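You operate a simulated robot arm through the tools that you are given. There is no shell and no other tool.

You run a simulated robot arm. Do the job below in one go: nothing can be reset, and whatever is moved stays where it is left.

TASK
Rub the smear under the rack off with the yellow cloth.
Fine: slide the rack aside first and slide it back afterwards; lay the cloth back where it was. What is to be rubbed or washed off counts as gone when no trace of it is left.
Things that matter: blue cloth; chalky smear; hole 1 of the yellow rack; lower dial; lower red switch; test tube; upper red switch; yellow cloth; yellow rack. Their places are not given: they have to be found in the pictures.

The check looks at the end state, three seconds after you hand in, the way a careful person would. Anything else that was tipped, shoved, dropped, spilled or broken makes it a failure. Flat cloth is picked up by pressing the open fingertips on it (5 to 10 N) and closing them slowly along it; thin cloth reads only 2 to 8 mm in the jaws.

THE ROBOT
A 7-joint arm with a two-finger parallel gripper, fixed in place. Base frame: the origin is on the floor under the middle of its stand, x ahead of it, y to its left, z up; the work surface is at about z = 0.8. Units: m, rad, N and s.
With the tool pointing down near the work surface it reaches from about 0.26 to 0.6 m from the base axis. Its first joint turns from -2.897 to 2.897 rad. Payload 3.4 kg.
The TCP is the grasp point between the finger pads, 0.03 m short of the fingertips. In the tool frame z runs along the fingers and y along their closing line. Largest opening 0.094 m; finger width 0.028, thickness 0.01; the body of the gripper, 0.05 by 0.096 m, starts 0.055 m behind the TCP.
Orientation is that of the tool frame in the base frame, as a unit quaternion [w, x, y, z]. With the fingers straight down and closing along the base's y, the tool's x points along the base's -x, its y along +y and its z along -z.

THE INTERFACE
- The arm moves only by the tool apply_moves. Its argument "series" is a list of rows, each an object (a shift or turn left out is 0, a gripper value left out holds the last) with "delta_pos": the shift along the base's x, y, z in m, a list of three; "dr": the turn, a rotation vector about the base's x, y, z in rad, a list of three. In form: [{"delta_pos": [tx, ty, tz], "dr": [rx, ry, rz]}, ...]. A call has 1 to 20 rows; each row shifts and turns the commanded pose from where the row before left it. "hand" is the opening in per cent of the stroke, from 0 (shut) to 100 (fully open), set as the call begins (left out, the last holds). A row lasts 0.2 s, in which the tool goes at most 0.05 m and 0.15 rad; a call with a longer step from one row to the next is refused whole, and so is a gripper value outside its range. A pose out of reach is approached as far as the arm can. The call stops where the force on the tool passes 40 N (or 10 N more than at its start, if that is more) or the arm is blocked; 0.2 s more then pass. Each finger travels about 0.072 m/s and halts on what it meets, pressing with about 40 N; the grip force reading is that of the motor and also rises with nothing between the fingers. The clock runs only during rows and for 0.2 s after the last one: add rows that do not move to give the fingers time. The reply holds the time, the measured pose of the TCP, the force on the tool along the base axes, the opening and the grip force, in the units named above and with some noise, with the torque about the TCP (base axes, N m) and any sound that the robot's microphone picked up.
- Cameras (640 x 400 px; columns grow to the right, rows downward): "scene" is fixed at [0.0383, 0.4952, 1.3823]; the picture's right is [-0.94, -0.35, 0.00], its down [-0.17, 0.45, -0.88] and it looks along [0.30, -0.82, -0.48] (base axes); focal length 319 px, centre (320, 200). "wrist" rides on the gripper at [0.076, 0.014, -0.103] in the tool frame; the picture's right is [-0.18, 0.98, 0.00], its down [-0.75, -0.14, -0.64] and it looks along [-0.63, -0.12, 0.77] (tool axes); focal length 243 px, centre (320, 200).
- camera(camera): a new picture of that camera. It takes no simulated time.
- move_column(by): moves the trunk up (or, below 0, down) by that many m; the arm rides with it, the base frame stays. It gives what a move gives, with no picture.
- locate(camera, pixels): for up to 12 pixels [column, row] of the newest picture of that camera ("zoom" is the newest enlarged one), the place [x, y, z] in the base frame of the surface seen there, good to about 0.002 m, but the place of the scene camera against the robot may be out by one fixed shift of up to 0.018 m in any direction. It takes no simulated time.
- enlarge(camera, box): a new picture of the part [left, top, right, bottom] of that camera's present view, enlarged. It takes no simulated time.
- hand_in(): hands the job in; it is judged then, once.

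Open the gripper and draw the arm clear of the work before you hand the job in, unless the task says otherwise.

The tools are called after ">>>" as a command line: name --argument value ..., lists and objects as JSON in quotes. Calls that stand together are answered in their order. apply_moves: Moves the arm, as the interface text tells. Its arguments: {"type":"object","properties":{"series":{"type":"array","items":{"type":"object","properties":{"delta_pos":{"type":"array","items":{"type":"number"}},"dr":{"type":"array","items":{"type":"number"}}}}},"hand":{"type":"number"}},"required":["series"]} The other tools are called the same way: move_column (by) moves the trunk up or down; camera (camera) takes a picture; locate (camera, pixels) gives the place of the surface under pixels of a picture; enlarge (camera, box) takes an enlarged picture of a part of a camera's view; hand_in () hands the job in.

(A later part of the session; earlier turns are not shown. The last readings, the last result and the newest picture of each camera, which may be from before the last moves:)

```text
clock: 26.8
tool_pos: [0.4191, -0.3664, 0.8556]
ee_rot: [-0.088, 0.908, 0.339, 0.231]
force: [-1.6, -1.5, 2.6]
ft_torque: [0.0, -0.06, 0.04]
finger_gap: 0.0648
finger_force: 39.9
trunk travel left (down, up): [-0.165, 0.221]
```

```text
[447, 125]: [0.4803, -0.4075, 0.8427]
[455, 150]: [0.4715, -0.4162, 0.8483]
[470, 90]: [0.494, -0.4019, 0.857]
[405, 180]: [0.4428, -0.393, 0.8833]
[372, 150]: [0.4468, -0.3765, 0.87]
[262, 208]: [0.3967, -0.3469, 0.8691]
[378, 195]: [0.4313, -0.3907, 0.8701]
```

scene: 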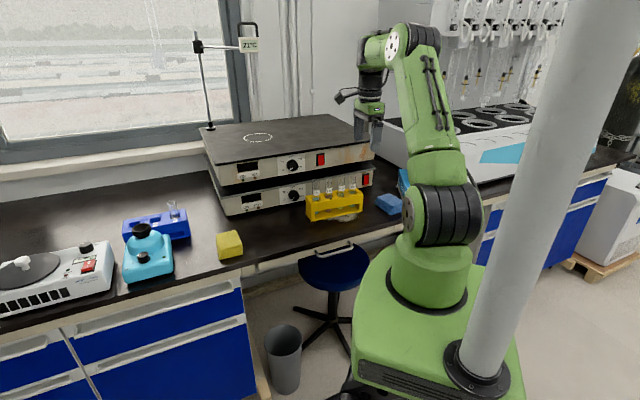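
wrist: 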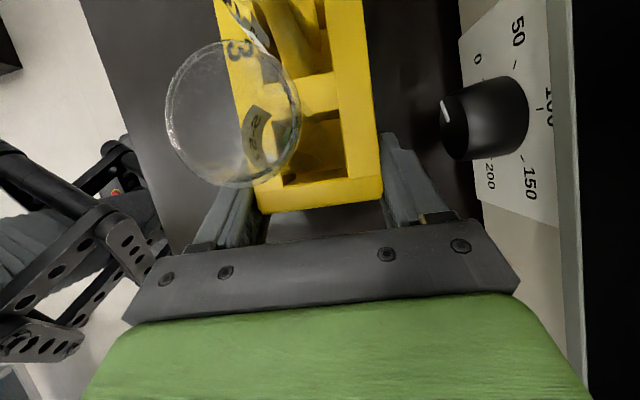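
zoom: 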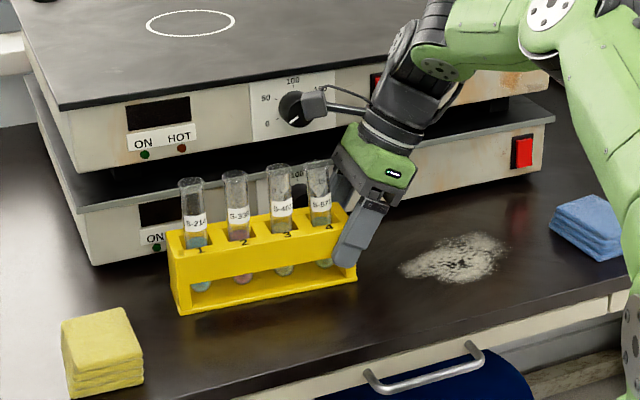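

The dial tip is about 3 cm beyond the finger's outer face, so opening to 84 % is safe. I release, wait, and rise straight up.

>>> apply_moves --series '[{}, {}, {}]' --hand 83

>>> apply_moves --series '[{"delta_pos": [0, 0, 0.01]}, {"delta_pos": [0, 0, 0.02]}, {"delta_pos": [0, 0, 0.03]}, {"delta_pos": [0, 0, 0.04]}, {"delta_pos": [0, 0, 0.04]}, {"delta_pos": [0, 0, 0.03]}, {}]'

>>> camera --camera "scene"

>>> camera --camera "wrist"

```text
clock: 27.6
tool_pos: [0.4168, -0.3665, 0.8555]
ee_rot: [-0.087, 0.908, 0.338, 0.231]
force: [-0.1, 0.1, -0.5]
ft_torque: [0.0, -0.04, 0.0]
finger_gap: 0.0779
finger_force: 0.1
trunk travel left (down, up): [-0.165, 0.221]
```

```text
clock: 29.2
tool_pos: [0.4176, -0.3678, 1.0255]
ee_rot: [-0.087, 0.908, 0.339, 0.231]
force: [0.1, 0.5, 1.2]
ft_torque: [-0.02, 0.0, 0.04]
finger_gap: 0.078
finger_force: 0.1
trunk travel left (down, up): [-0.165, 0.221]
```

```text
taken
```

scene: 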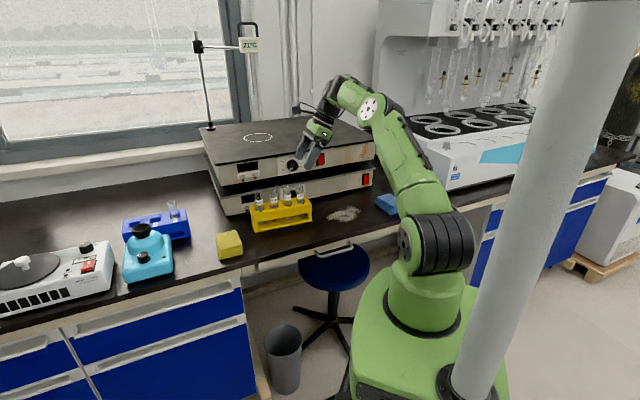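

```text
taken
```

wrist: 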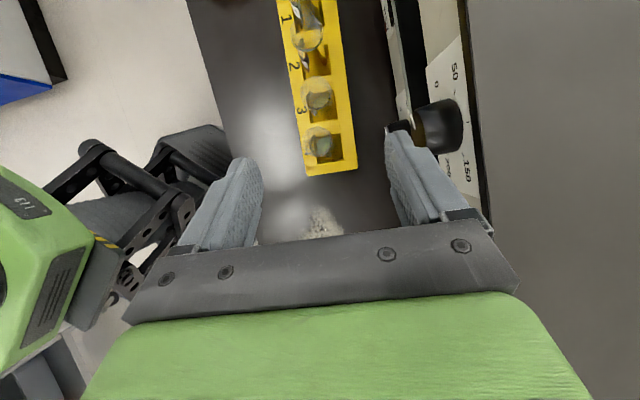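

The rack stands clear with all tubes upright. I untilt the hand, turn it so the closing line will be along the rack direction with the camera on the robot side, and go to look at the yellow cloth.

>>> apply_moves --series '[{"delta_pos": [-0.009, 0.011, 0.008], "dr": [-0.082, 0.0943, 0]}, {"delta_pos": [-0.01, 0.011, 0.008], "dr": [-0.082, 0.0943, 0]}, {"delta_pos": [-0.01, 0.011, 0.008], "dr": [-0.082, 0.0943, 0]}, {"delta_pos": [-0.01, 0.012, 0.008], "dr": [-0.082, 0.0943, 0]}, {"delta_pos": [0.0061, 0.0299, 0], "dr": [0, 0, 0.1432]}, {"delta_pos": [0.0061, 0.0299, 0], "dr": [0, 0, 0.1432]}, {"delta_pos": [0.0061, 0.0299, 0], "dr": [0, 0, 0.1432]}, {"delta_pos": [0.0061, 0.0299, 0], "dr": [0, 0, 0.1432]}, {"delta_pos": [0.0061, 0.0299, 0], "dr": [0, 0, 0.1432]}, {"delta_pos": [0.0061, 0.0299, 0], "dr": [0, 0, 0.1432]}, {"delta_pos": [0.0061, 0.0299, 0], "dr": [0, 0, 0.1432]}, {"delta_pos": [0.0061, 0.0299, 0], "dr": [0, 0, 0.1432]}, {"delta_pos": [0.0061, 0.0299, 0], "dr": [0, 0, 0.1432]}, {"delta_pos": [0.0061, 0.0299, 0], "dr": [0, 0, 0.1432]}, {"delta_pos": [0.0061, 0.0299, 0], "dr": [0, 0, 0.1432]}, {}]' --hand 100

>>> camera --camera "wrist"

>>> camera --camera "scene"

```text
clock: 32.6
tool_pos: [0.4463, 0.0079, 1.0586]
ee_rot: [0.0, 0.413, 0.911, 0.0]
force: [0.7, -0.1, -0.2]
ft_torque: [0.03, 0.01, 0.01]
finger_gap: 0.0944
finger_force: 0.1
trunk travel left (down, up): [-0.165, 0.221]
```

```text
taken
```

wrist: 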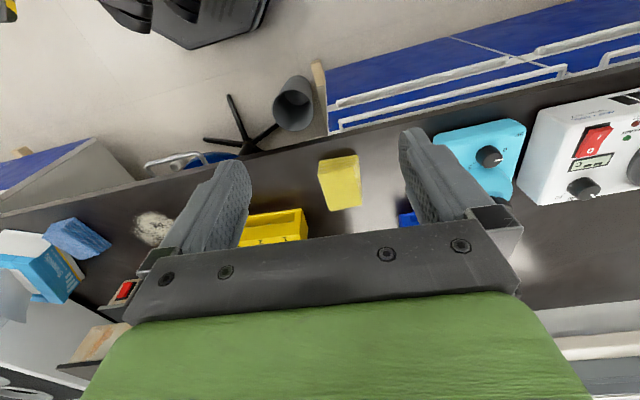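

```text
taken
```

scene: 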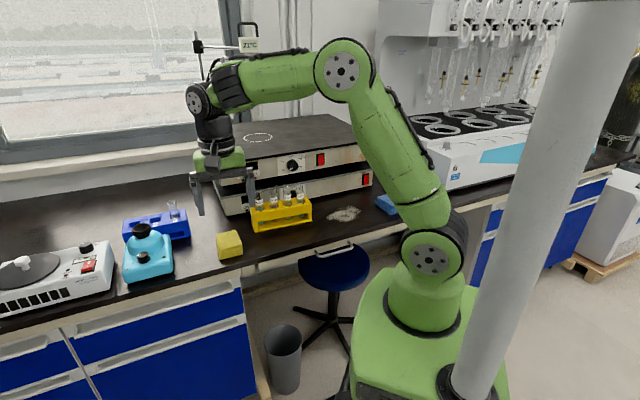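

The cloth is at (340,182) in the wrist view between the fingers. I enlarge and locate its corners.

>>> enlarge --camera "wrist" --box '[290, 140, 390, 220]'

```text
5.00 times, centred on (340, 180) of wrist
```

zoom: 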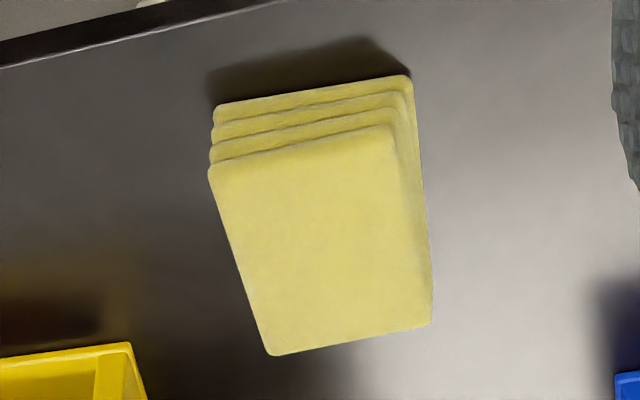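

I locate the top and bottom corners of the folded cloth.

>>> locate --camera "zoom" --pixels '[[216, 172], [388, 132], [428, 320], [274, 350], [217, 110], [406, 82], [320, 240], [216, 122], [300, 130], [245, 260], [410, 230], [350, 335]]'

>>> locate --camera "zoom" --pixels '[[225, 178], [380, 140], [422, 312], [280, 340], [212, 106], [412, 77], [436, 330], [95, 350], [130, 350], [145, 395], [100, 35], [280, 2]]'

```text
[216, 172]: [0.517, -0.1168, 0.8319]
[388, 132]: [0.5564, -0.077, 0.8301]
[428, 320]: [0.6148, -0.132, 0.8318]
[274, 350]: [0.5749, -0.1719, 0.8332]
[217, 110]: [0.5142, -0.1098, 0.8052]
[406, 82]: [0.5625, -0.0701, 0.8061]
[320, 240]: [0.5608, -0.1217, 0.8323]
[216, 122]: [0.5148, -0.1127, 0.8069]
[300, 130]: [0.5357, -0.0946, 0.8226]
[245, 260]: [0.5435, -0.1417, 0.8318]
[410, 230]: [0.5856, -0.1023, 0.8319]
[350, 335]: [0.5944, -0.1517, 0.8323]
```

```text
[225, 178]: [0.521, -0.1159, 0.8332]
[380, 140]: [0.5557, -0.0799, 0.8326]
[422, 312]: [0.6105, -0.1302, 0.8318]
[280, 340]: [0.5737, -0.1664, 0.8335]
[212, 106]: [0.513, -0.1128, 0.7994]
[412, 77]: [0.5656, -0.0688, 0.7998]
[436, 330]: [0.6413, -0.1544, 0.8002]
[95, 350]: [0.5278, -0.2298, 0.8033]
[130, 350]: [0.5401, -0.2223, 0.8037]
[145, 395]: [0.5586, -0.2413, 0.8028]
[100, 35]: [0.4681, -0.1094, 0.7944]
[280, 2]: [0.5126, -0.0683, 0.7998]
```

The cloth measures about 0.06 × 0.082 m, centre (0.566,-0.124), yaw about 45.5°, top z 0.833. I turn +0.075 rad to square the jaws on its narrow side and move above it at z≈0.90.

>>> apply_moves --series '[{"delta_pos": [0.024, -0.0265, -0.01], "dr": [0, 0, 0.075]}, {"delta_pos": [0.024, -0.0265, -0.03]}, {"delta_pos": [0.024, -0.0265, -0.035]}, {"delta_pos": [0.024, -0.0265, -0.035]}, {"delta_pos": [0.0237, -0.0264, -0.035]}, {}, {}]' --hand 100

>>> camera --camera "wrist"

>>> enlarge --camera "scene" --box '[120, 120, 340, 280]'

```text
clock: 34.2
tool_pos: [0.5672, -0.1257, 0.913]
ee_rot: [0.0, 0.379, 0.925, 0.001]
force: [0.1, -0.5, 0.5]
ft_torque: [-0.03, 0.03, 0.01]
finger_gap: 0.094
finger_force: 0.0
trunk travel left (down, up): [-0.165, 0.221]
```

```text
taken
```

wrist: 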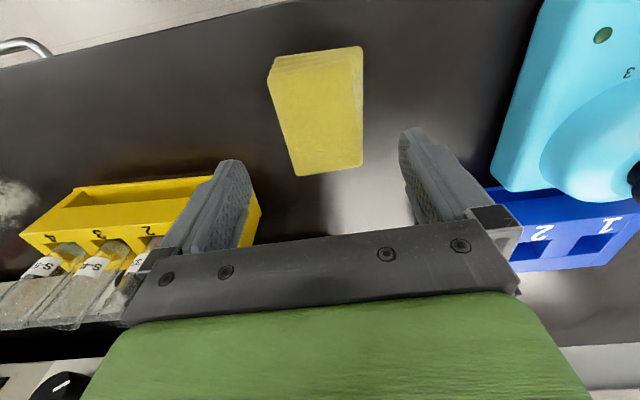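

```text
2.50 times, centred on (230, 200) of scene
```

zoom: 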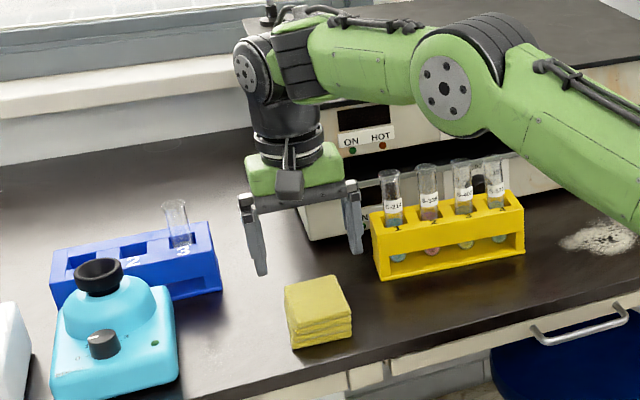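

The predicted grasp point under the TCP is pixel (320,126), matching the cloth's centre. I refine the cloth's corners and check the blue rack's distance.

>>> locate --camera "wrist" --pixels '[[272, 78], [360, 52], [360, 163], [299, 173], [320, 126], [285, 130], [361, 110], [330, 168], [272, 62], [520, 215], [560, 265], [262, 215]]'

```text
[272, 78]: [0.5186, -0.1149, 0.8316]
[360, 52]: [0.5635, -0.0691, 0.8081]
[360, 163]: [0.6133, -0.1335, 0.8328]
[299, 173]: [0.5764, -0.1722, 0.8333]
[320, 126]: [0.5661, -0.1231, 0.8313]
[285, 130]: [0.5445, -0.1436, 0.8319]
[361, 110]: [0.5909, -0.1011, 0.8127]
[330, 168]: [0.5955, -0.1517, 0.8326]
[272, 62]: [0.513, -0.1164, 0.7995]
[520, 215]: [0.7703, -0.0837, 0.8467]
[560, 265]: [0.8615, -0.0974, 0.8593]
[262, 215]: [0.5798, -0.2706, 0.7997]
```

The cloth centre is (0.566,-0.1245), right under the TCP. I descend to z≈0.840 so the tips sit about 1 cm above the table at its sides.

>>> apply_moves --series '[{"delta_pos": [-0.0006, 0.0006, -0.02]}, {"delta_pos": [-0.0006, 0.0006, -0.02]}, {"delta_pos": [0, 0, -0.02]}, {"delta_pos": [0, 0, -0.013]}, {}]'

>>> camera --camera "wrist"

>>> enlarge --camera "scene" --box '[140, 150, 320, 280]'

```text
clock: 35.4
tool_pos: [0.5652, -0.1237, 0.8398]
ee_rot: [0.001, 0.379, 0.925, 0.0]
force: [0.2, -0.9, -0.2]
ft_torque: [-0.01, 0.02, -0.01]
finger_gap: 0.0941
finger_force: 0.1
trunk travel left (down, up): [-0.165, 0.221]
```

```text
taken
```

wrist: 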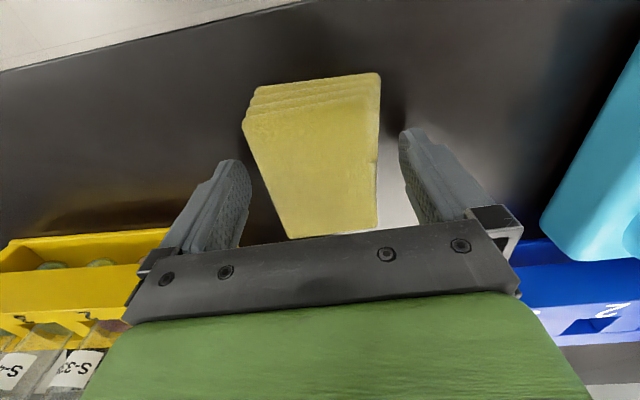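

```text
3.08 times, centred on (230, 215) of scene
```

zoom: 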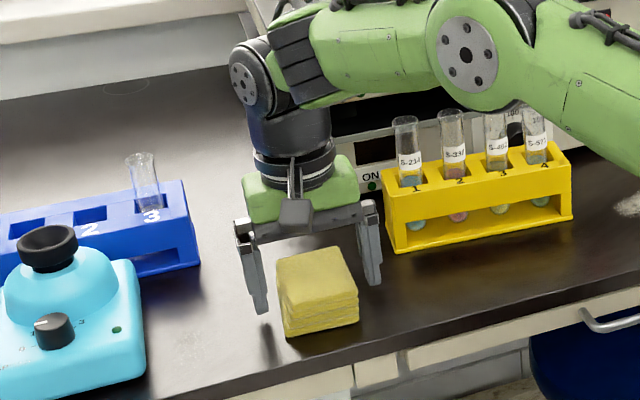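

The jaws are centred on the cloth. I close in steps: first to 62 %.

>>> apply_moves --series '[{}, {}]' --hand 66

>>> apply_moves --series '[{}, {}, {}]' --hand 55

>>> camera --camera "wrist"

```text
clock: 36.0
tool_pos: [0.5648, -0.1244, 0.8393]
ee_rot: [0.0, 0.379, 0.925, 0.001]
force: [-0.5, -0.2, -0.3]
ft_torque: [0.0, 0.01, -0.03]
finger_gap: 0.0679
finger_force: 40.1
trunk travel left (down, up): [-0.165, 0.221]
```

```text
clock: 36.8
tool_pos: [0.5647, -0.1239, 0.84]
ee_rot: [0.0, 0.38, 0.925, 0.001]
force: [-0.2, -0.3, -0.3]
ft_torque: [0.02, 0.02, -0.03]
finger_gap: 0.0679
finger_force: 40.4
trunk travel left (down, up): [-0.165, 0.221]
```

```text
taken
```

wrist: 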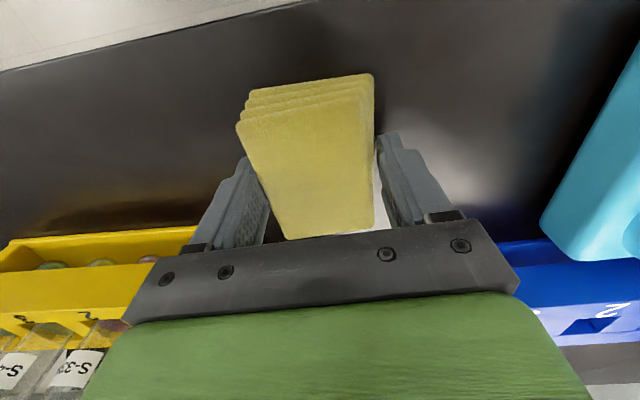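

Gripped: gap 0.0679 m at 40 N. The cloth shifted a few mm in closing; I measure that so I can correct it when laying it back.

>>> locate --camera "wrist" --pixels '[[240, 128], [368, 98], [372, 222], [288, 233], [310, 170]]'

>>> enlarge --camera "scene" --box '[140, 150, 320, 280]'

```text
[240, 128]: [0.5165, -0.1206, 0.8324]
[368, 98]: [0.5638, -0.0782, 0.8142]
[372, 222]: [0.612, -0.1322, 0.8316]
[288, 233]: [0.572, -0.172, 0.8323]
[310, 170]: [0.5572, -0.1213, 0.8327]
```

```text
3.08 times, centred on (230, 215) of scene
```

zoom: 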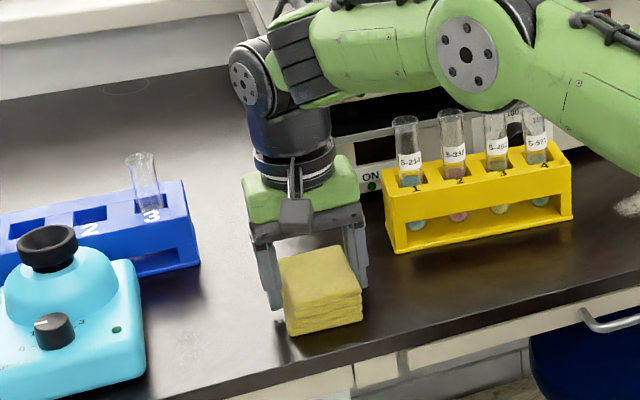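

The cloth is held. Before lifting, I map the smear's outline from the scene camera, since it is fully visible now.

>>> enlarge --camera "scene" --box '[310, 190, 380, 235]'

```text
8.89 times, centred on (345, 212) of scene
```

zoom: 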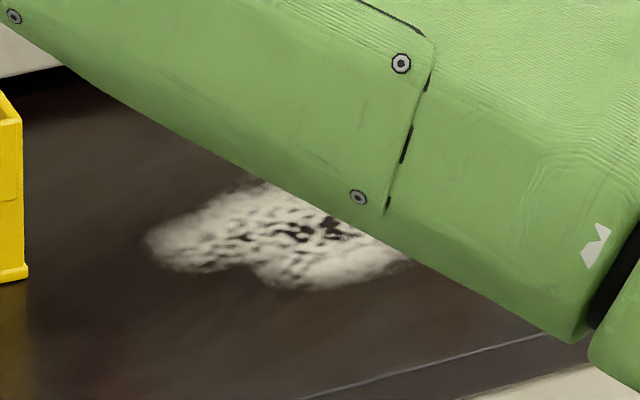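

The arm hides part of the smear. I lift the cloth 3 cm gently and verify it stays in the grip.

>>> apply_moves --series '[{"delta_pos": [0, 0, 0.005]}, {"delta_pos": [0, 0, 0.01]}, {"delta_pos": [0, 0, 0.015]}, {}]'

>>> camera --camera "wrist"

>>> enlarge --camera "scene" --box '[140, 150, 320, 280]'

```text
clock: 37.8
tool_pos: [0.5634, -0.1241, 0.8695]
ee_rot: [0.0, 0.38, 0.925, 0.001]
force: [-1.1, -1.0, -1.2]
ft_torque: [0.02, -0.03, 0.03]
finger_gap: 0.0678
finger_force: 40.0
trunk travel left (down, up): [-0.165, 0.221]
```

```text
taken
```

wrist: 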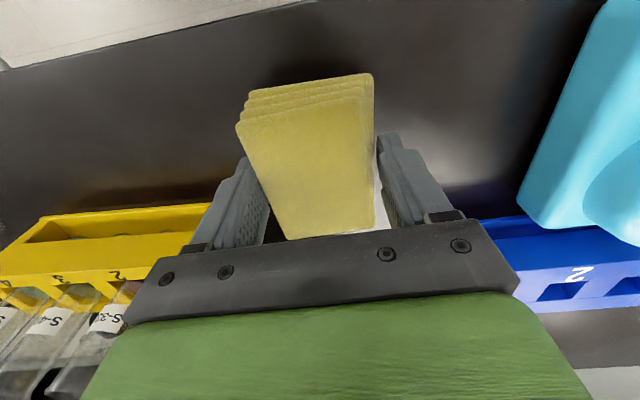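

```text
3.08 times, centred on (230, 215) of scene
```

zoom: 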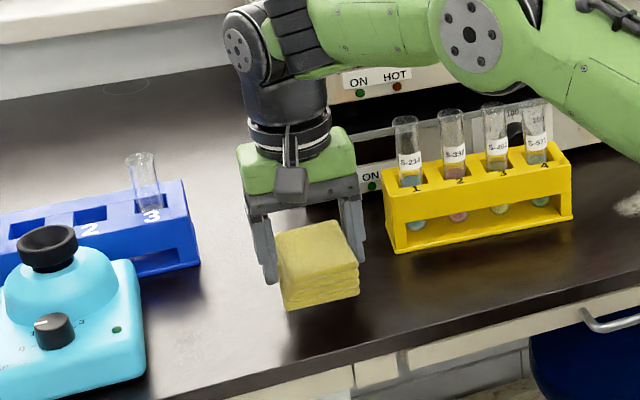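

The cloth lifts cleanly. I raise it above tube height and move back toward the robot so the smear becomes visible to both cameras.

>>> apply_moves --series '[{"delta_pos": [0, 0, 0.04]}, {"delta_pos": [0, 0, 0.045]}, {"delta_pos": [-0.02, 0.01, 0.04]}, {"delta_pos": [-0.035, 0.01, 0.03]}, {"delta_pos": [-0.035, 0.0, 0.01]}, {"delta_pos": [-0.035, -0.01, 0.0]}, {"delta_pos": [-0.035, -0.02, 0.0]}, {}]'

>>> camera --camera "wrist"

>>> camera --camera "scene"

```text
clock: 39.6
tool_pos: [0.4058, -0.1338, 1.0346]
ee_rot: [0.0, 0.38, 0.925, 0.0]
force: [-0.3, 0.9, -0.9]
ft_torque: [-0.01, 0.02, 0.0]
finger_gap: 0.0675
finger_force: 40.6
trunk travel left (down, up): [-0.165, 0.221]
```

```text
taken
```

wrist: 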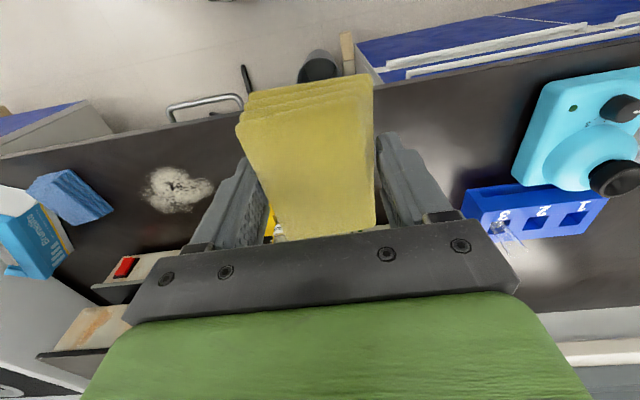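

```text
taken
```

scene: 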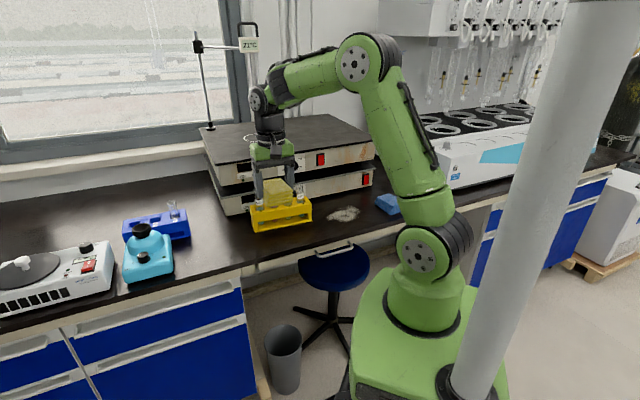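

The smear shows at (178,190) in the wrist view. I enlarge it and locate its outline there and in the scene view.

>>> enlarge --camera "wrist" --box '[130, 155, 230, 225]'

>>> enlarge --camera "scene" --box '[310, 190, 380, 235]'

```text
5.71 times, centred on (180, 190) of wrist
```

zoom: 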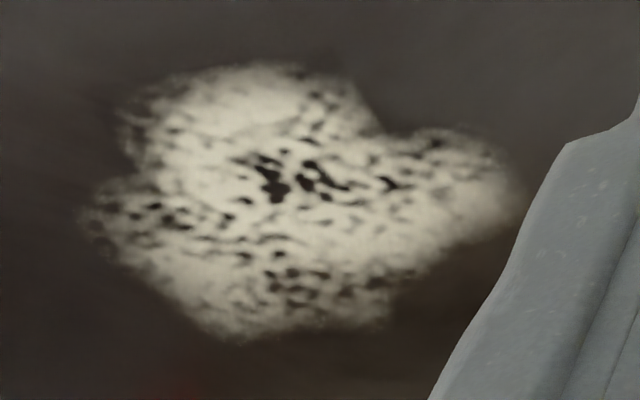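

```text
8.89 times, centred on (345, 212) of scene
```

zoom: 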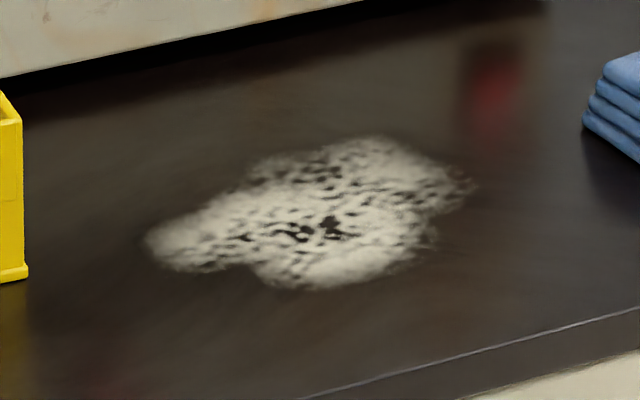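

I read the outline points of the smear from both cameras.

>>> locate --camera "wrist" --pixels '[[138, 192.6], [145, 176], [173, 165.8], [190.5, 176], [206.3, 177.4], [215, 188.2], [197.5, 203], [190.5, 212], [164.2, 214.5], [143.2, 199.6], [178, 190], [152, 168]]'

>>> locate --camera "zoom" --pixels '[[148, 240], [170, 268], [245, 265], [290, 290], [400, 270], [432, 235], [475, 185], [380, 135], [255, 165], [310, 215], [20, 278], [600, 115]]'

```text
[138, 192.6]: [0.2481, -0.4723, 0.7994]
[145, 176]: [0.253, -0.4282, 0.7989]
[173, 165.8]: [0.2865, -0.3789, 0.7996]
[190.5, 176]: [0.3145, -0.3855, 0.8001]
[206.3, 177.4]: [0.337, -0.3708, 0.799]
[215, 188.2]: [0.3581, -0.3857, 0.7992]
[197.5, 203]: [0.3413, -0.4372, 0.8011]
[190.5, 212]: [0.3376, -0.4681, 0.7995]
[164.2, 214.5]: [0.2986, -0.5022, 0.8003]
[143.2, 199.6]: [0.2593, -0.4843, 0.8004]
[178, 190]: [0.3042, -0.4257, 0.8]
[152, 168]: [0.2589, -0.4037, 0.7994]
```

```text
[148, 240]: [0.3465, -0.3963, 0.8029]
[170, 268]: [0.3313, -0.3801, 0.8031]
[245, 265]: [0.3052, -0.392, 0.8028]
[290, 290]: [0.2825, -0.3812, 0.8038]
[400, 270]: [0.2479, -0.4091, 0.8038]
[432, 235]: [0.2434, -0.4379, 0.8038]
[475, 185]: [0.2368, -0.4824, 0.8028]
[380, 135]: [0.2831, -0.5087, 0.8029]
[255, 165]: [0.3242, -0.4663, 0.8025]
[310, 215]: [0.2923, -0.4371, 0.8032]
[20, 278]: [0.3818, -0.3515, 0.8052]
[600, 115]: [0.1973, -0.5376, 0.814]
```

The scene camera is offset by about (0.0115,0.010,-0.0035) from the wrist frame. In the wrist frame the smear is centred near (0.302,-0.436), about 0.15 m along the rack direction by 0.11 m across. I carry the cloth over it, staying above tube height.

>>> apply_moves --series '[{"delta_pos": [-0.01565, -0.03515, -0.002]}, {"delta_pos": [-0.01565, -0.03515, -0.002]}, {"delta_pos": [-0.01565, -0.03515, -0.002]}, {"delta_pos": [-0.01565, -0.03515, -0.002]}, {"delta_pos": [-0.01565, -0.03515, -0.002]}, {"delta_pos": [-0.01565, -0.03515, -0.01]}, {"delta_pos": [-0.01565, -0.03515, -0.02]}, {"delta_pos": [-0.01565, -0.03515, -0.03]}, {"delta_pos": [0, 0, -0.04]}, {"delta_pos": [0, 0, -0.04]}, {}]'

>>> camera --camera "wrist"

>>> enlarge --camera "scene" --box '[220, 100, 420, 240]'

```text
clock: 42.0
tool_pos: [0.2815, -0.4145, 0.8849]
ee_rot: [0.0, 0.379, 0.925, 0.0]
force: [0.2, 0.1, -0.3]
ft_torque: [0.01, -0.01, -0.05]
finger_gap: 0.0669
finger_force: 39.5
trunk travel left (down, up): [-0.165, 0.221]
```

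```text
taken
```

wrist: 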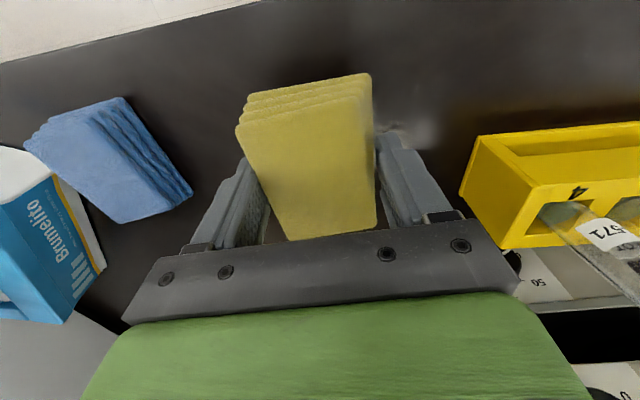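

```text
2.86 times, centred on (320, 170) of scene
```

zoom: 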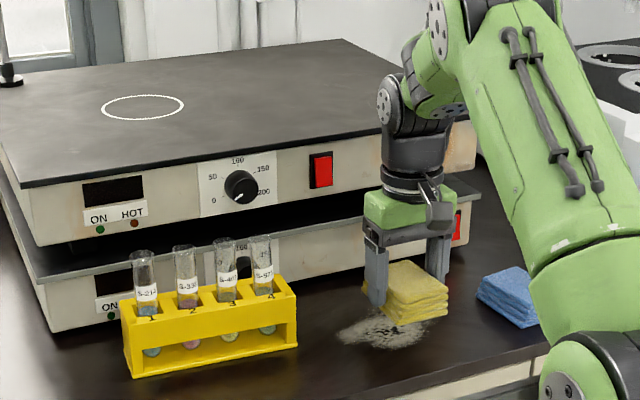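

The cloth hovers about 4.5 cm over the smear. I lower it to near contact and then press down in 1 mm steps.

>>> apply_moves --series '[{"delta_pos": [0, 0, -0.015]}, {"delta_pos": [0, 0, -0.015]}, {"delta_pos": [0, 0, -0.01]}, {"delta_pos": [0, 0, -0.003]}, {"delta_pos": [0, 0, -0.002]}, {"delta_pos": [0, 0, -0.001]}, {}]'

```text
clock: 43.6
tool_pos: [0.2776, -0.4143, 0.8397]
ee_rot: [0.001, 0.379, 0.926, 0.0]
force: [1.5, -0.1, 13.5]
ft_torque: [0.29, 0.12, -0.13]
finger_gap: 0.0671
finger_force: 40.0
trunk travel left (down, up): [-0.165, 0.221]
```

Pressing with about 13 N. I rub along the rack direction at this offset: out 6 cm, back 12 cm, and return to the middle.

>>> apply_moves --series '[{"delta_pos": [0.0105, 0.0107, 0]}, {"delta_pos": [0.0105, 0.0107, 0]}, {"delta_pos": [0.0105, 0.0107, 0]}, {"delta_pos": [0.0105, 0.0107, 0]}, {"delta_pos": [-0.0105, -0.0107, 0]}, {"delta_pos": [-0.0105, -0.0107, 0]}, {"delta_pos": [-0.0105, -0.0107, 0]}, {"delta_pos": [-0.0105, -0.0107, 0]}, {"delta_pos": [-0.0105, -0.0107, 0]}, {"delta_pos": [-0.0105, -0.0107, 0]}, {"delta_pos": [-0.0105, -0.0107, 0]}, {"delta_pos": [-0.0105, -0.0107, 0]}, {}]'

>>> camera --camera "wrist"

>>> enlarge --camera "scene" --box '[280, 160, 420, 240]'

```text
clock: 46.4
tool_pos: [0.2355, -0.458, 0.8392]
ee_rot: [0.0, 0.38, 0.925, 0.001]
force: [2.6, 2.6, 11.2]
ft_torque: [0.13, -0.14, -0.03]
finger_gap: 0.0671
finger_force: 39.6
trunk travel left (down, up): [-0.165, 0.221]
```

```text
taken
```

wrist: 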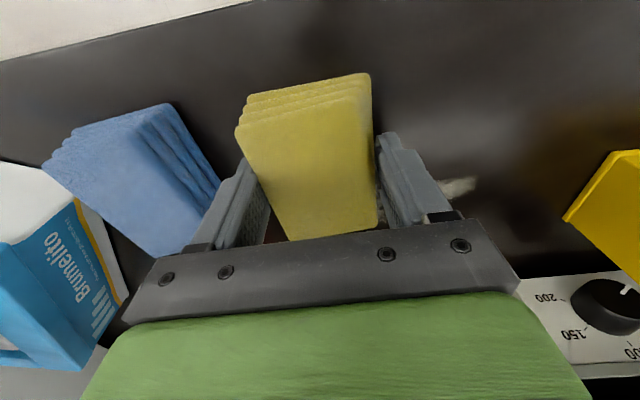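

```text
4.57 times, centred on (350, 200) of scene
```

zoom: 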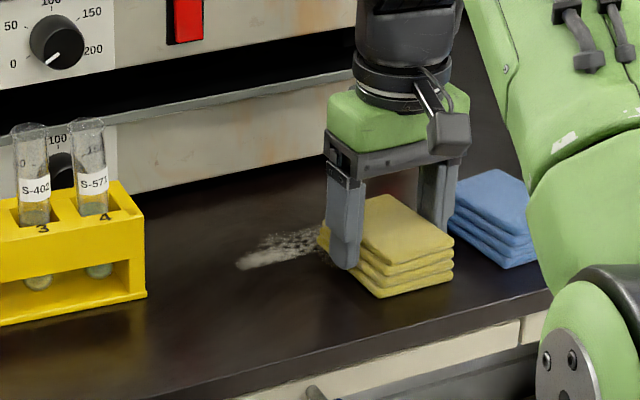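

The rubbed strip comes clean. I shift 3 cm toward the hotplate, rub along +12 cm, shift another 3 cm and rub back.

>>> apply_moves --series '[{"delta_pos": [0.0107, -0.0105, 0]}, {"delta_pos": [0.0107, -0.0105, 0]}, {"delta_pos": [0.0105, 0.0107, 0]}, {"delta_pos": [0.0105, 0.0107, 0]}, {"delta_pos": [0.0105, 0.0107, 0]}, {"delta_pos": [0.0105, 0.0107, 0]}, {"delta_pos": [0.0105, 0.0107, 0]}, {"delta_pos": [0.0105, 0.0107, 0]}, {"delta_pos": [0.0105, 0.0107, 0]}, {"delta_pos": [0.0105, 0.0107, 0]}, {"delta_pos": [-0.0105, -0.0107, 0]}, {"delta_pos": [-0.0105, -0.0107, 0]}, {"delta_pos": [-0.0105, -0.0107, 0]}, {"delta_pos": [-0.0105, -0.0107, 0]}, {}]'

>>> camera --camera "wrist"

>>> enlarge --camera "scene" --box '[280, 160, 420, 240]'

```text
clock: 49.6
tool_pos: [0.3, -0.4353, 0.8395]
ee_rot: [0.002, 0.379, 0.925, 0.0]
force: [3.9, 5.1, 14.2]
ft_torque: [0.17, -0.28, 0.07]
finger_gap: 0.0667
finger_force: 40.3
trunk travel left (down, up): [-0.165, 0.221]
```

```text
taken
```

wrist: 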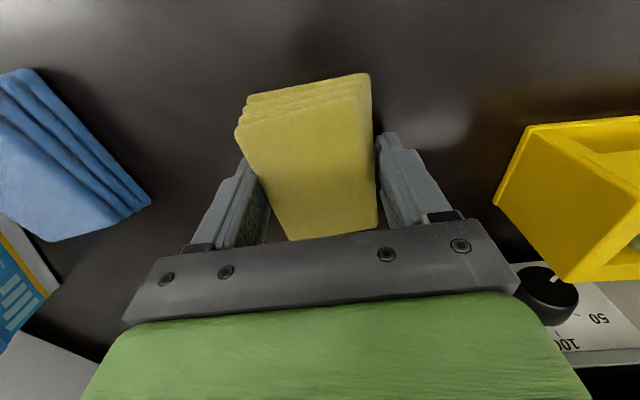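

```text
4.57 times, centred on (350, 200) of scene
```

zoom: 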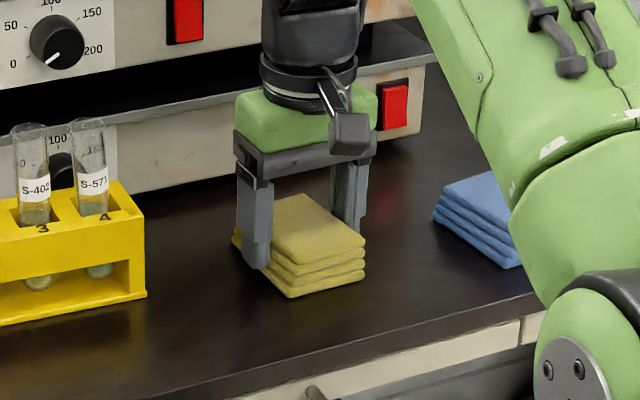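

Most of it looks gone. I now do the strip 3 cm closer to the hotplate, +4.5 cm then −10.5 cm and back.

>>> apply_moves --series '[{"delta_pos": [0.0107, -0.0105, 0]}, {"delta_pos": [0.0107, -0.0105, 0]}, {"delta_pos": [0.0105, 0.0107, 0]}, {"delta_pos": [0.0105, 0.0107, 0]}, {"delta_pos": [0.0105, 0.0107, 0]}, {"delta_pos": [-0.0105, -0.0107, 0]}, {"delta_pos": [-0.0105, -0.0107, 0]}, {"delta_pos": [-0.0105, -0.0107, 0]}, {"delta_pos": [-0.0105, -0.0107, 0]}, {"delta_pos": [-0.0105, -0.0107, 0]}, {"delta_pos": [-0.0105, -0.0107, 0]}, {"delta_pos": [-0.0105, -0.0107, 0]}, {"delta_pos": [0.0105, 0.0107, 0]}, {"delta_pos": [0.0105, 0.0107, 0]}, {"delta_pos": [0.0105, 0.0107, 0]}, {"delta_pos": [0.0105, 0.0107, 0]}, {"delta_pos": [-0.0107, 0.0105, 0]}, {"delta_pos": [-0.0107, 0.0105, 0]}, {}]'

```text
clock: 53.6
tool_pos: [0.3002, -0.4347, 0.8395]
ee_rot: [0.0, 0.379, 0.926, -0.001]
force: [2.9, 0.5, 7.4]
ft_torque: [-0.22, -0.19, 0.01]
finger_gap: 0.0669
finger_force: 39.9
trunk travel left (down, up): [-0.165, 0.221]
```

All three strips are rubbed. I lift the cloth and move it toward the robot to look at the table.

>>> apply_moves --series '[{"delta_pos": [0, 0, 0.01]}, {"delta_pos": [0, 0, 0.03]}, {"delta_pos": [0, 0, 0.04]}, {"delta_pos": [0, 0, 0.045]}, {"delta_pos": [0, 0.01, 0.045]}, {"delta_pos": [0.01, 0.035, 0.02]}, {"delta_pos": [0.015, 0.04, 0]}, {"delta_pos": [0.015, 0.04, 0]}, {"delta_pos": [0.015, 0.04, 0]}, {"delta_pos": [0.015, 0.04, 0]}, {"delta_pos": [0.015, 0.04, 0]}, {}]'

>>> camera --camera "wrist"

>>> enlarge --camera "scene" --box '[300, 180, 400, 240]'

```text
clock: 56.2
tool_pos: [0.3847, -0.1924, 1.0274]
ee_rot: [0.001, 0.38, 0.925, 0.0]
force: [0.5, 0.2, -0.4]
ft_torque: [0.01, 0.0, 0.0]
finger_gap: 0.0667
finger_force: 40.1
trunk travel left (down, up): [-0.165, 0.221]
```

```text
taken
```

wrist: 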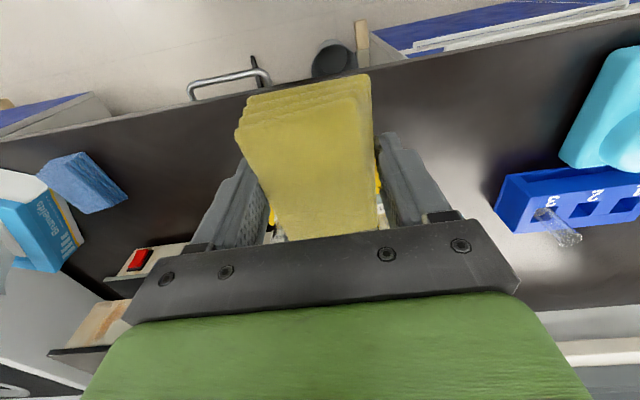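

```text
6.40 times, centred on (350, 210) of scene
```

zoom: 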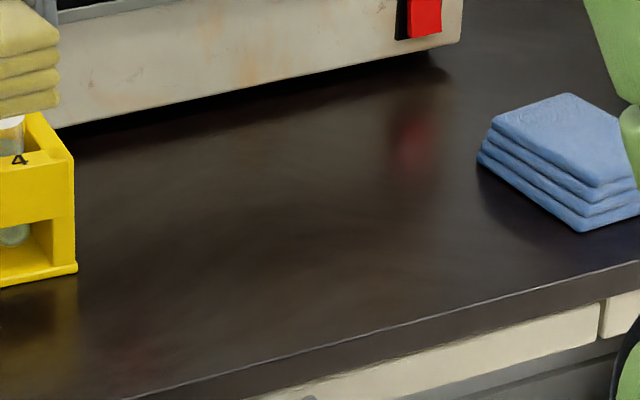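

The table looks clean in both views. I enlarge further to check for faint remaining traces.

>>> enlarge --camera "wrist" --box '[110, 130, 230, 250]'

>>> enlarge --camera "scene" --box '[320, 195, 372, 228]'

```text
3.33 times, centred on (170, 190) of wrist
```

zoom: 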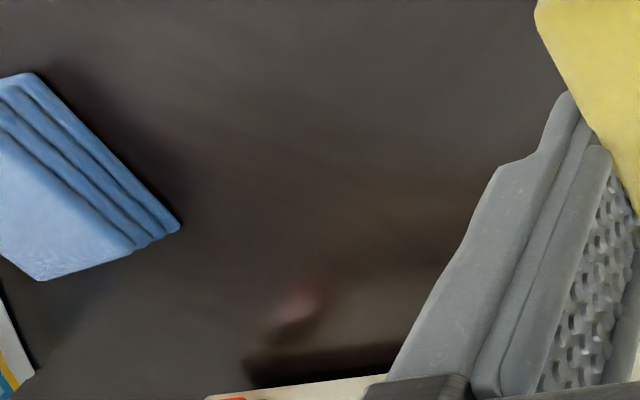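

```text
12.12 times, centred on (346, 212) of scene
```

zoom: 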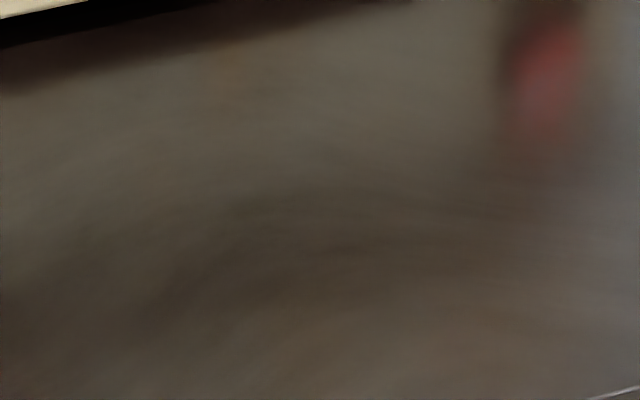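

No trace remains; the faint patches are only reflections of the switch and hotplate. I carry the cloth back above its original place at (0.566,-0.1235), and lower to z≈0.90.

>>> apply_moves --series '[{"delta_pos": [0.025, 0.035, 0]}, {"delta_pos": [0.03, 0.03, 0]}, {"delta_pos": [0.035, 0.01, 0]}, {"delta_pos": [0.035, 0.004, 0]}, {"delta_pos": [0.03, -0.005, 0]}, {"delta_pos": [0.0263, -0.0051, -0.01]}, {"delta_pos": [0, 0, -0.035]}, {"delta_pos": [0, 0, -0.04]}, {"delta_pos": [0, 0, -0.04]}, {}, {}]'

```text
clock: 58.6
tool_pos: [0.5575, -0.1196, 0.906]
ee_rot: [0.0, 0.379, 0.925, 0.0]
force: [-0.3, 0.0, -0.1]
ft_torque: [0.03, 0.01, -0.03]
finger_gap: 0.0668
finger_force: 40.1
out of reach, approached as far as the arm can: row 6
trunk travel left (down, up): [-0.165, 0.221]
```

The high waypoint clipped the reach, leaving the TCP at (0.5575,-0.1196). I correct by (0.0085,-0.0034) while lowering to z≈0.850.

>>> apply_moves --series '[{"delta_pos": [0.0045, -0.0017, -0.02]}, {"delta_pos": [0.004, -0.0017, -0.02]}, {"delta_pos": [0, 0, -0.015]}, {}, {}]'

```text
clock: 59.8
tool_pos: [0.566, -0.1244, 0.8514]
ee_rot: [0.001, 0.379, 0.925, 0.0]
force: [1.0, 0.1, -0.6]
ft_torque: [-0.01, 0.0, -0.02]
finger_gap: 0.0666
finger_force: 39.8
trunk travel left (down, up): [-0.165, 0.221]
```

Position is within about 1 mm. I lower the last centimetre until light contact.

>>> apply_moves --series '[{"delta_pos": [0, 0.0005, -0.005]}, {"delta_pos": [0, 0, -0.004]}, {"delta_pos": [0, 0, -0.0015]}, {}]'

>>> camera --camera "wrist"

>>> enlarge --camera "scene" --box '[140, 150, 320, 280]'

```text
clock: 60.8
tool_pos: [0.5657, -0.1226, 0.8418]
ee_rot: [0.0, 0.38, 0.925, 0.0]
force: [0.0, 0.1, -0.2]
ft_torque: [0.04, 0.02, 0.02]
finger_gap: 0.0667
finger_force: 39.7
trunk travel left (down, up): [-0.165, 0.221]
```

```text
taken
```

wrist: 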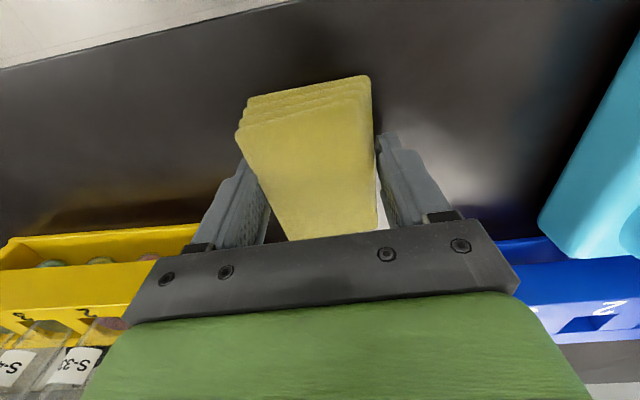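

```text
3.08 times, centred on (230, 215) of scene
```

zoom: 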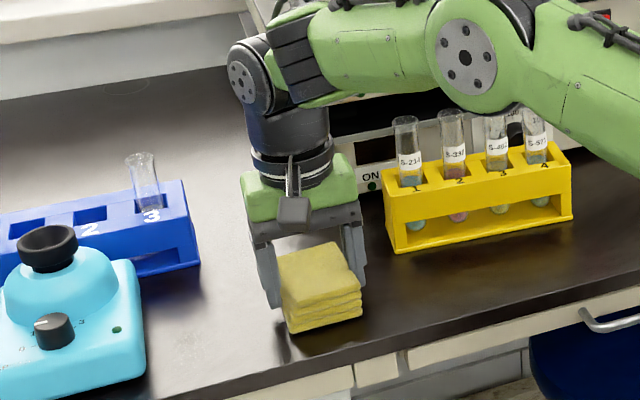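

Not quite touching yet. I lower another 1.5 mm and read the force.

>>> apply_moves --series '[{"delta_pos": [0.0015, 0.0015, -0.001]}, {"delta_pos": [0, 0, -0.001]}, {}]'

```text
clock: 61.6
tool_pos: [0.5683, -0.1214, 0.8389]
ee_rot: [0.0, 0.38, 0.925, 0.0]
force: [-0.5, 0.6, -0.7]
ft_torque: [0.02, -0.02, 0.01]
finger_gap: 0.0669
finger_force: 39.7
trunk travel left (down, up): [-0.165, 0.221]
```

Still no contact; I lower a millimetre more in half-millimetre steps.

>>> apply_moves --series '[{"delta_pos": [0, 0, -0.0005]}, {"delta_pos": [0, 0, -0.0005]}, {}]'

```text
clock: 62.4
tool_pos: [0.5682, -0.1216, 0.8391]
ee_rot: [0.001, 0.379, 0.926, 0.0]
force: [0.1, 0.2, 4.3]
ft_torque: [-0.17, -0.04, -0.02]
finger_gap: 0.0668
finger_force: 40.2
trunk travel left (down, up): [-0.165, 0.221]
```

Light contact of 4 N. I open the fingers and rise to look at where the cloth lies.

>>> apply_moves --series '[{}, {}, {}]' --hand 100

>>> apply_moves --series '[{"delta_pos": [0, 0, 0.015]}, {"delta_pos": [0, 0, 0.025]}, {"delta_pos": [0, 0, 0.034]}, {}]'

>>> camera --camera "wrist"

>>> locate --camera "wrist" --pixels '[[272, 78], [360, 52], [360, 163], [299, 173], [320, 126], [285, 130], [361, 110], [330, 168]]'

```text
clock: 63.2
tool_pos: [0.5674, -0.1211, 0.8383]
ee_rot: [0.0, 0.379, 0.925, 0.0]
force: [0.4, 0.5, -0.1]
ft_torque: [-0.02, 0.02, 0.01]
finger_gap: 0.0938
finger_force: 0.0
trunk travel left (down, up): [-0.165, 0.221]
```

```text
clock: 64.2
tool_pos: [0.5685, -0.1207, 0.9122]
ee_rot: [-0.001, 0.379, 0.925, 0.001]
force: [0.6, 0.3, 1.0]
ft_torque: [0.0, 0.03, 0.0]
finger_gap: 0.0939
finger_force: 0.1
trunk travel left (down, up): [-0.165, 0.221]
```

```text
taken
```

wrist: 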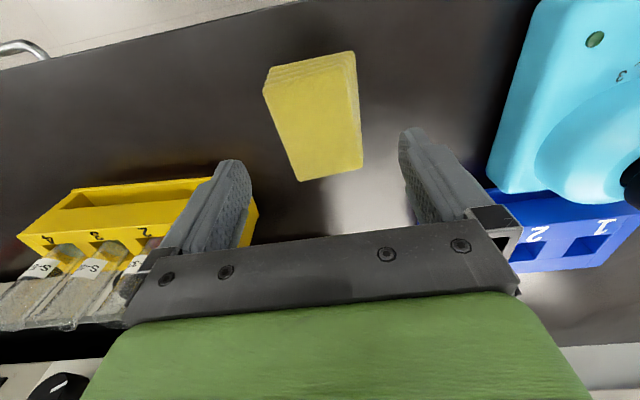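

```text
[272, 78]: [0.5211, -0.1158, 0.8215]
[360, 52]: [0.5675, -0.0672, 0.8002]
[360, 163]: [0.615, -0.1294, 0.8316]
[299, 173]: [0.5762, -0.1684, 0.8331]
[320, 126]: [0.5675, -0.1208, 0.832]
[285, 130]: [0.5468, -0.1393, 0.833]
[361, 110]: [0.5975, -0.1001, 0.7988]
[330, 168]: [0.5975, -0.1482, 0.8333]
```

The cloth lies flat. I enlarge it to compare its corners with the original ones.

>>> enlarge --camera "wrist" --box '[250, 40, 390, 200]'

```text
2.50 times, centred on (320, 120) of wrist
```

zoom: 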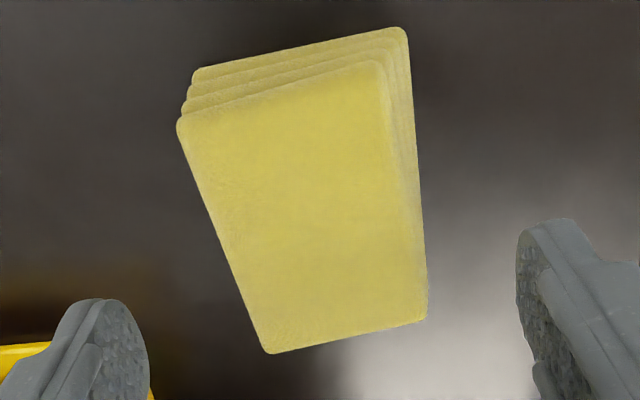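

>>> locate --camera "zoom" --pixels '[[182, 128], [380, 66], [424, 316], [270, 348], [194, 74], [404, 32], [300, 190], [225, 240], [408, 200], [345, 330]]'

```text
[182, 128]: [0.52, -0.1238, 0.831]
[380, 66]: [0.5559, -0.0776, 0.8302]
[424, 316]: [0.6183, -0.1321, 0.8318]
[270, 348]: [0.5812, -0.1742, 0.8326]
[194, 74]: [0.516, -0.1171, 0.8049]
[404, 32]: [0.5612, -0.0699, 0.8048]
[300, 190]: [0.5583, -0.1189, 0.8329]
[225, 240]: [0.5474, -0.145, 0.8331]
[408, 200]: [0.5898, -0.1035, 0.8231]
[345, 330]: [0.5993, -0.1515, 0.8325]
```

The cloth is back within about 3 mm (turned by roughly 4°), which is fine. I raise the hand clear and turn it back by −1.65 rad for gripping the rack's hole-4 end.

>>> apply_moves --series '[{"delta_pos": [0, 0, 0.035]}, {"delta_pos": [-0.0337, -0.012, 0.0206]}, {"delta_pos": [-0.0337, -0.012, 0.0206]}, {"delta_pos": [-0.0337, -0.012, 0.0206]}, {"delta_pos": [-0.0337, -0.012, 0.0206]}, {"delta_pos": [-0.0337, -0.012, 0.0206]}, {"dr": [0, 0, -0.15]}, {"dr": [0, 0, -0.15]}, {"dr": [0, 0, -0.15]}, {"dr": [0, 0, -0.15]}, {"dr": [0, 0, -0.15]}, {"dr": [0, 0, -0.15]}, {"dr": [0, 0, -0.15]}, {"dr": [0, 0, -0.15]}, {"dr": [0, 0, -0.15]}, {"dr": [0, 0, -0.15]}, {"dr": [0, 0, -0.15]}, {}]'

>>> camera --camera "scene"

>>> camera --camera "wrist"

```text
clock: 68.0
tool_pos: [0.3985, -0.1821, 1.0504]
ee_rot: [0.0, 0.937, 0.349, 0.0]
force: [-0.1, -0.4, 0.6]
ft_torque: [0.03, -0.03, 0.06]
finger_gap: 0.0941
finger_force: 0.1
trunk travel left (down, up): [-0.165, 0.221]
```

```text
taken
```

scene: 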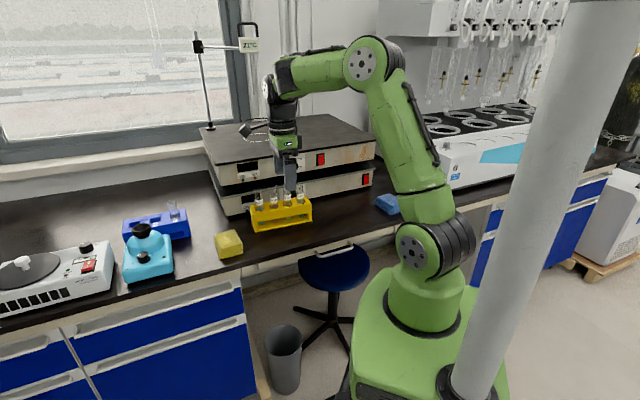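

```text
taken
```

wrist: 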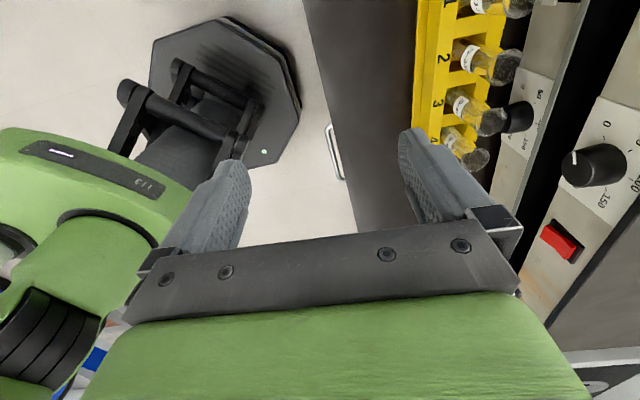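

Orientation is restored. I set the opening to 83 %, tilt 0.5 rad outward and move above the rack's hole-4 end at (0.418,-0.367), z≈1.03.

>>> apply_moves --series '[{"delta_pos": [0.0048, -0.0462, -0.005], "dr": [0.082, -0.0943, 0]}, {"delta_pos": [0.0048, -0.0462, -0.005], "dr": [0.082, -0.0943, 0]}, {"delta_pos": [0.0048, -0.0462, -0.005], "dr": [0.082, -0.0943, 0]}, {"delta_pos": [0.0048, -0.0462, -0.005], "dr": [0.082, -0.0943, 0]}, {}, {}]' --hand 83

>>> camera --camera "wrist"

```text
clock: 69.4
tool_pos: [0.4187, -0.3672, 1.0305]
ee_rot: [-0.087, 0.908, 0.338, 0.232]
force: [0.8, 0.1, -0.3]
ft_torque: [0.0, -0.04, 0.01]
finger_gap: 0.0778
finger_force: 0.0
trunk travel left (down, up): [-0.165, 0.221]
```

```text
taken
```

wrist: 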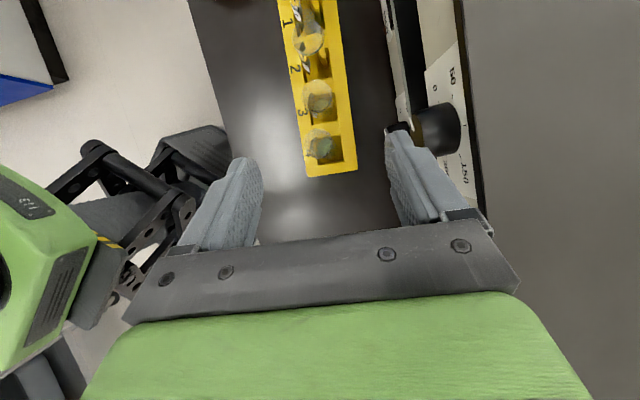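

The view matches the one at release, and the table where the smear was is clean. I descend straight down to z≈0.91 first.

>>> apply_moves --series '[{"delta_pos": [0, 0, -0.04]}, {"delta_pos": [0, 0, -0.04]}, {"delta_pos": [0, 0, -0.04]}, {}]'

>>> camera --camera "wrist"

>>> enlarge --camera "scene" --box '[240, 120, 380, 240]'

```text
clock: 70.4
tool_pos: [0.4188, -0.3652, 0.911]
ee_rot: [-0.087, 0.908, 0.338, 0.231]
force: [-0.9, 0.2, -0.4]
ft_torque: [-0.01, -0.01, 0.01]
finger_gap: 0.0779
finger_force: 0.1
trunk travel left (down, up): [-0.165, 0.221]
```

```text
taken
```

wrist: 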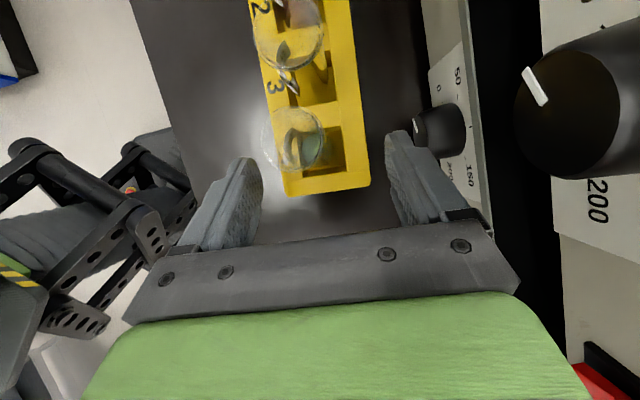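

```text
3.33 times, centred on (310, 180) of scene
```

zoom: 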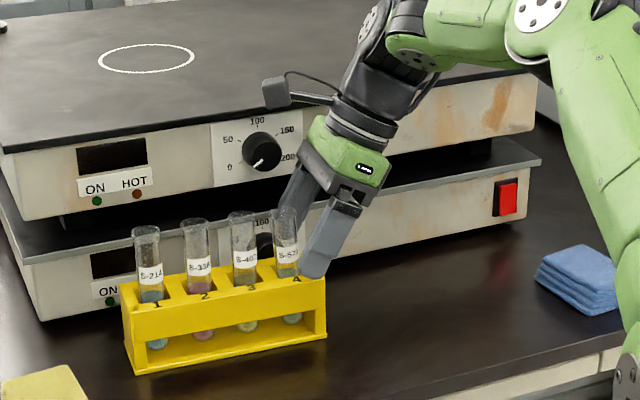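

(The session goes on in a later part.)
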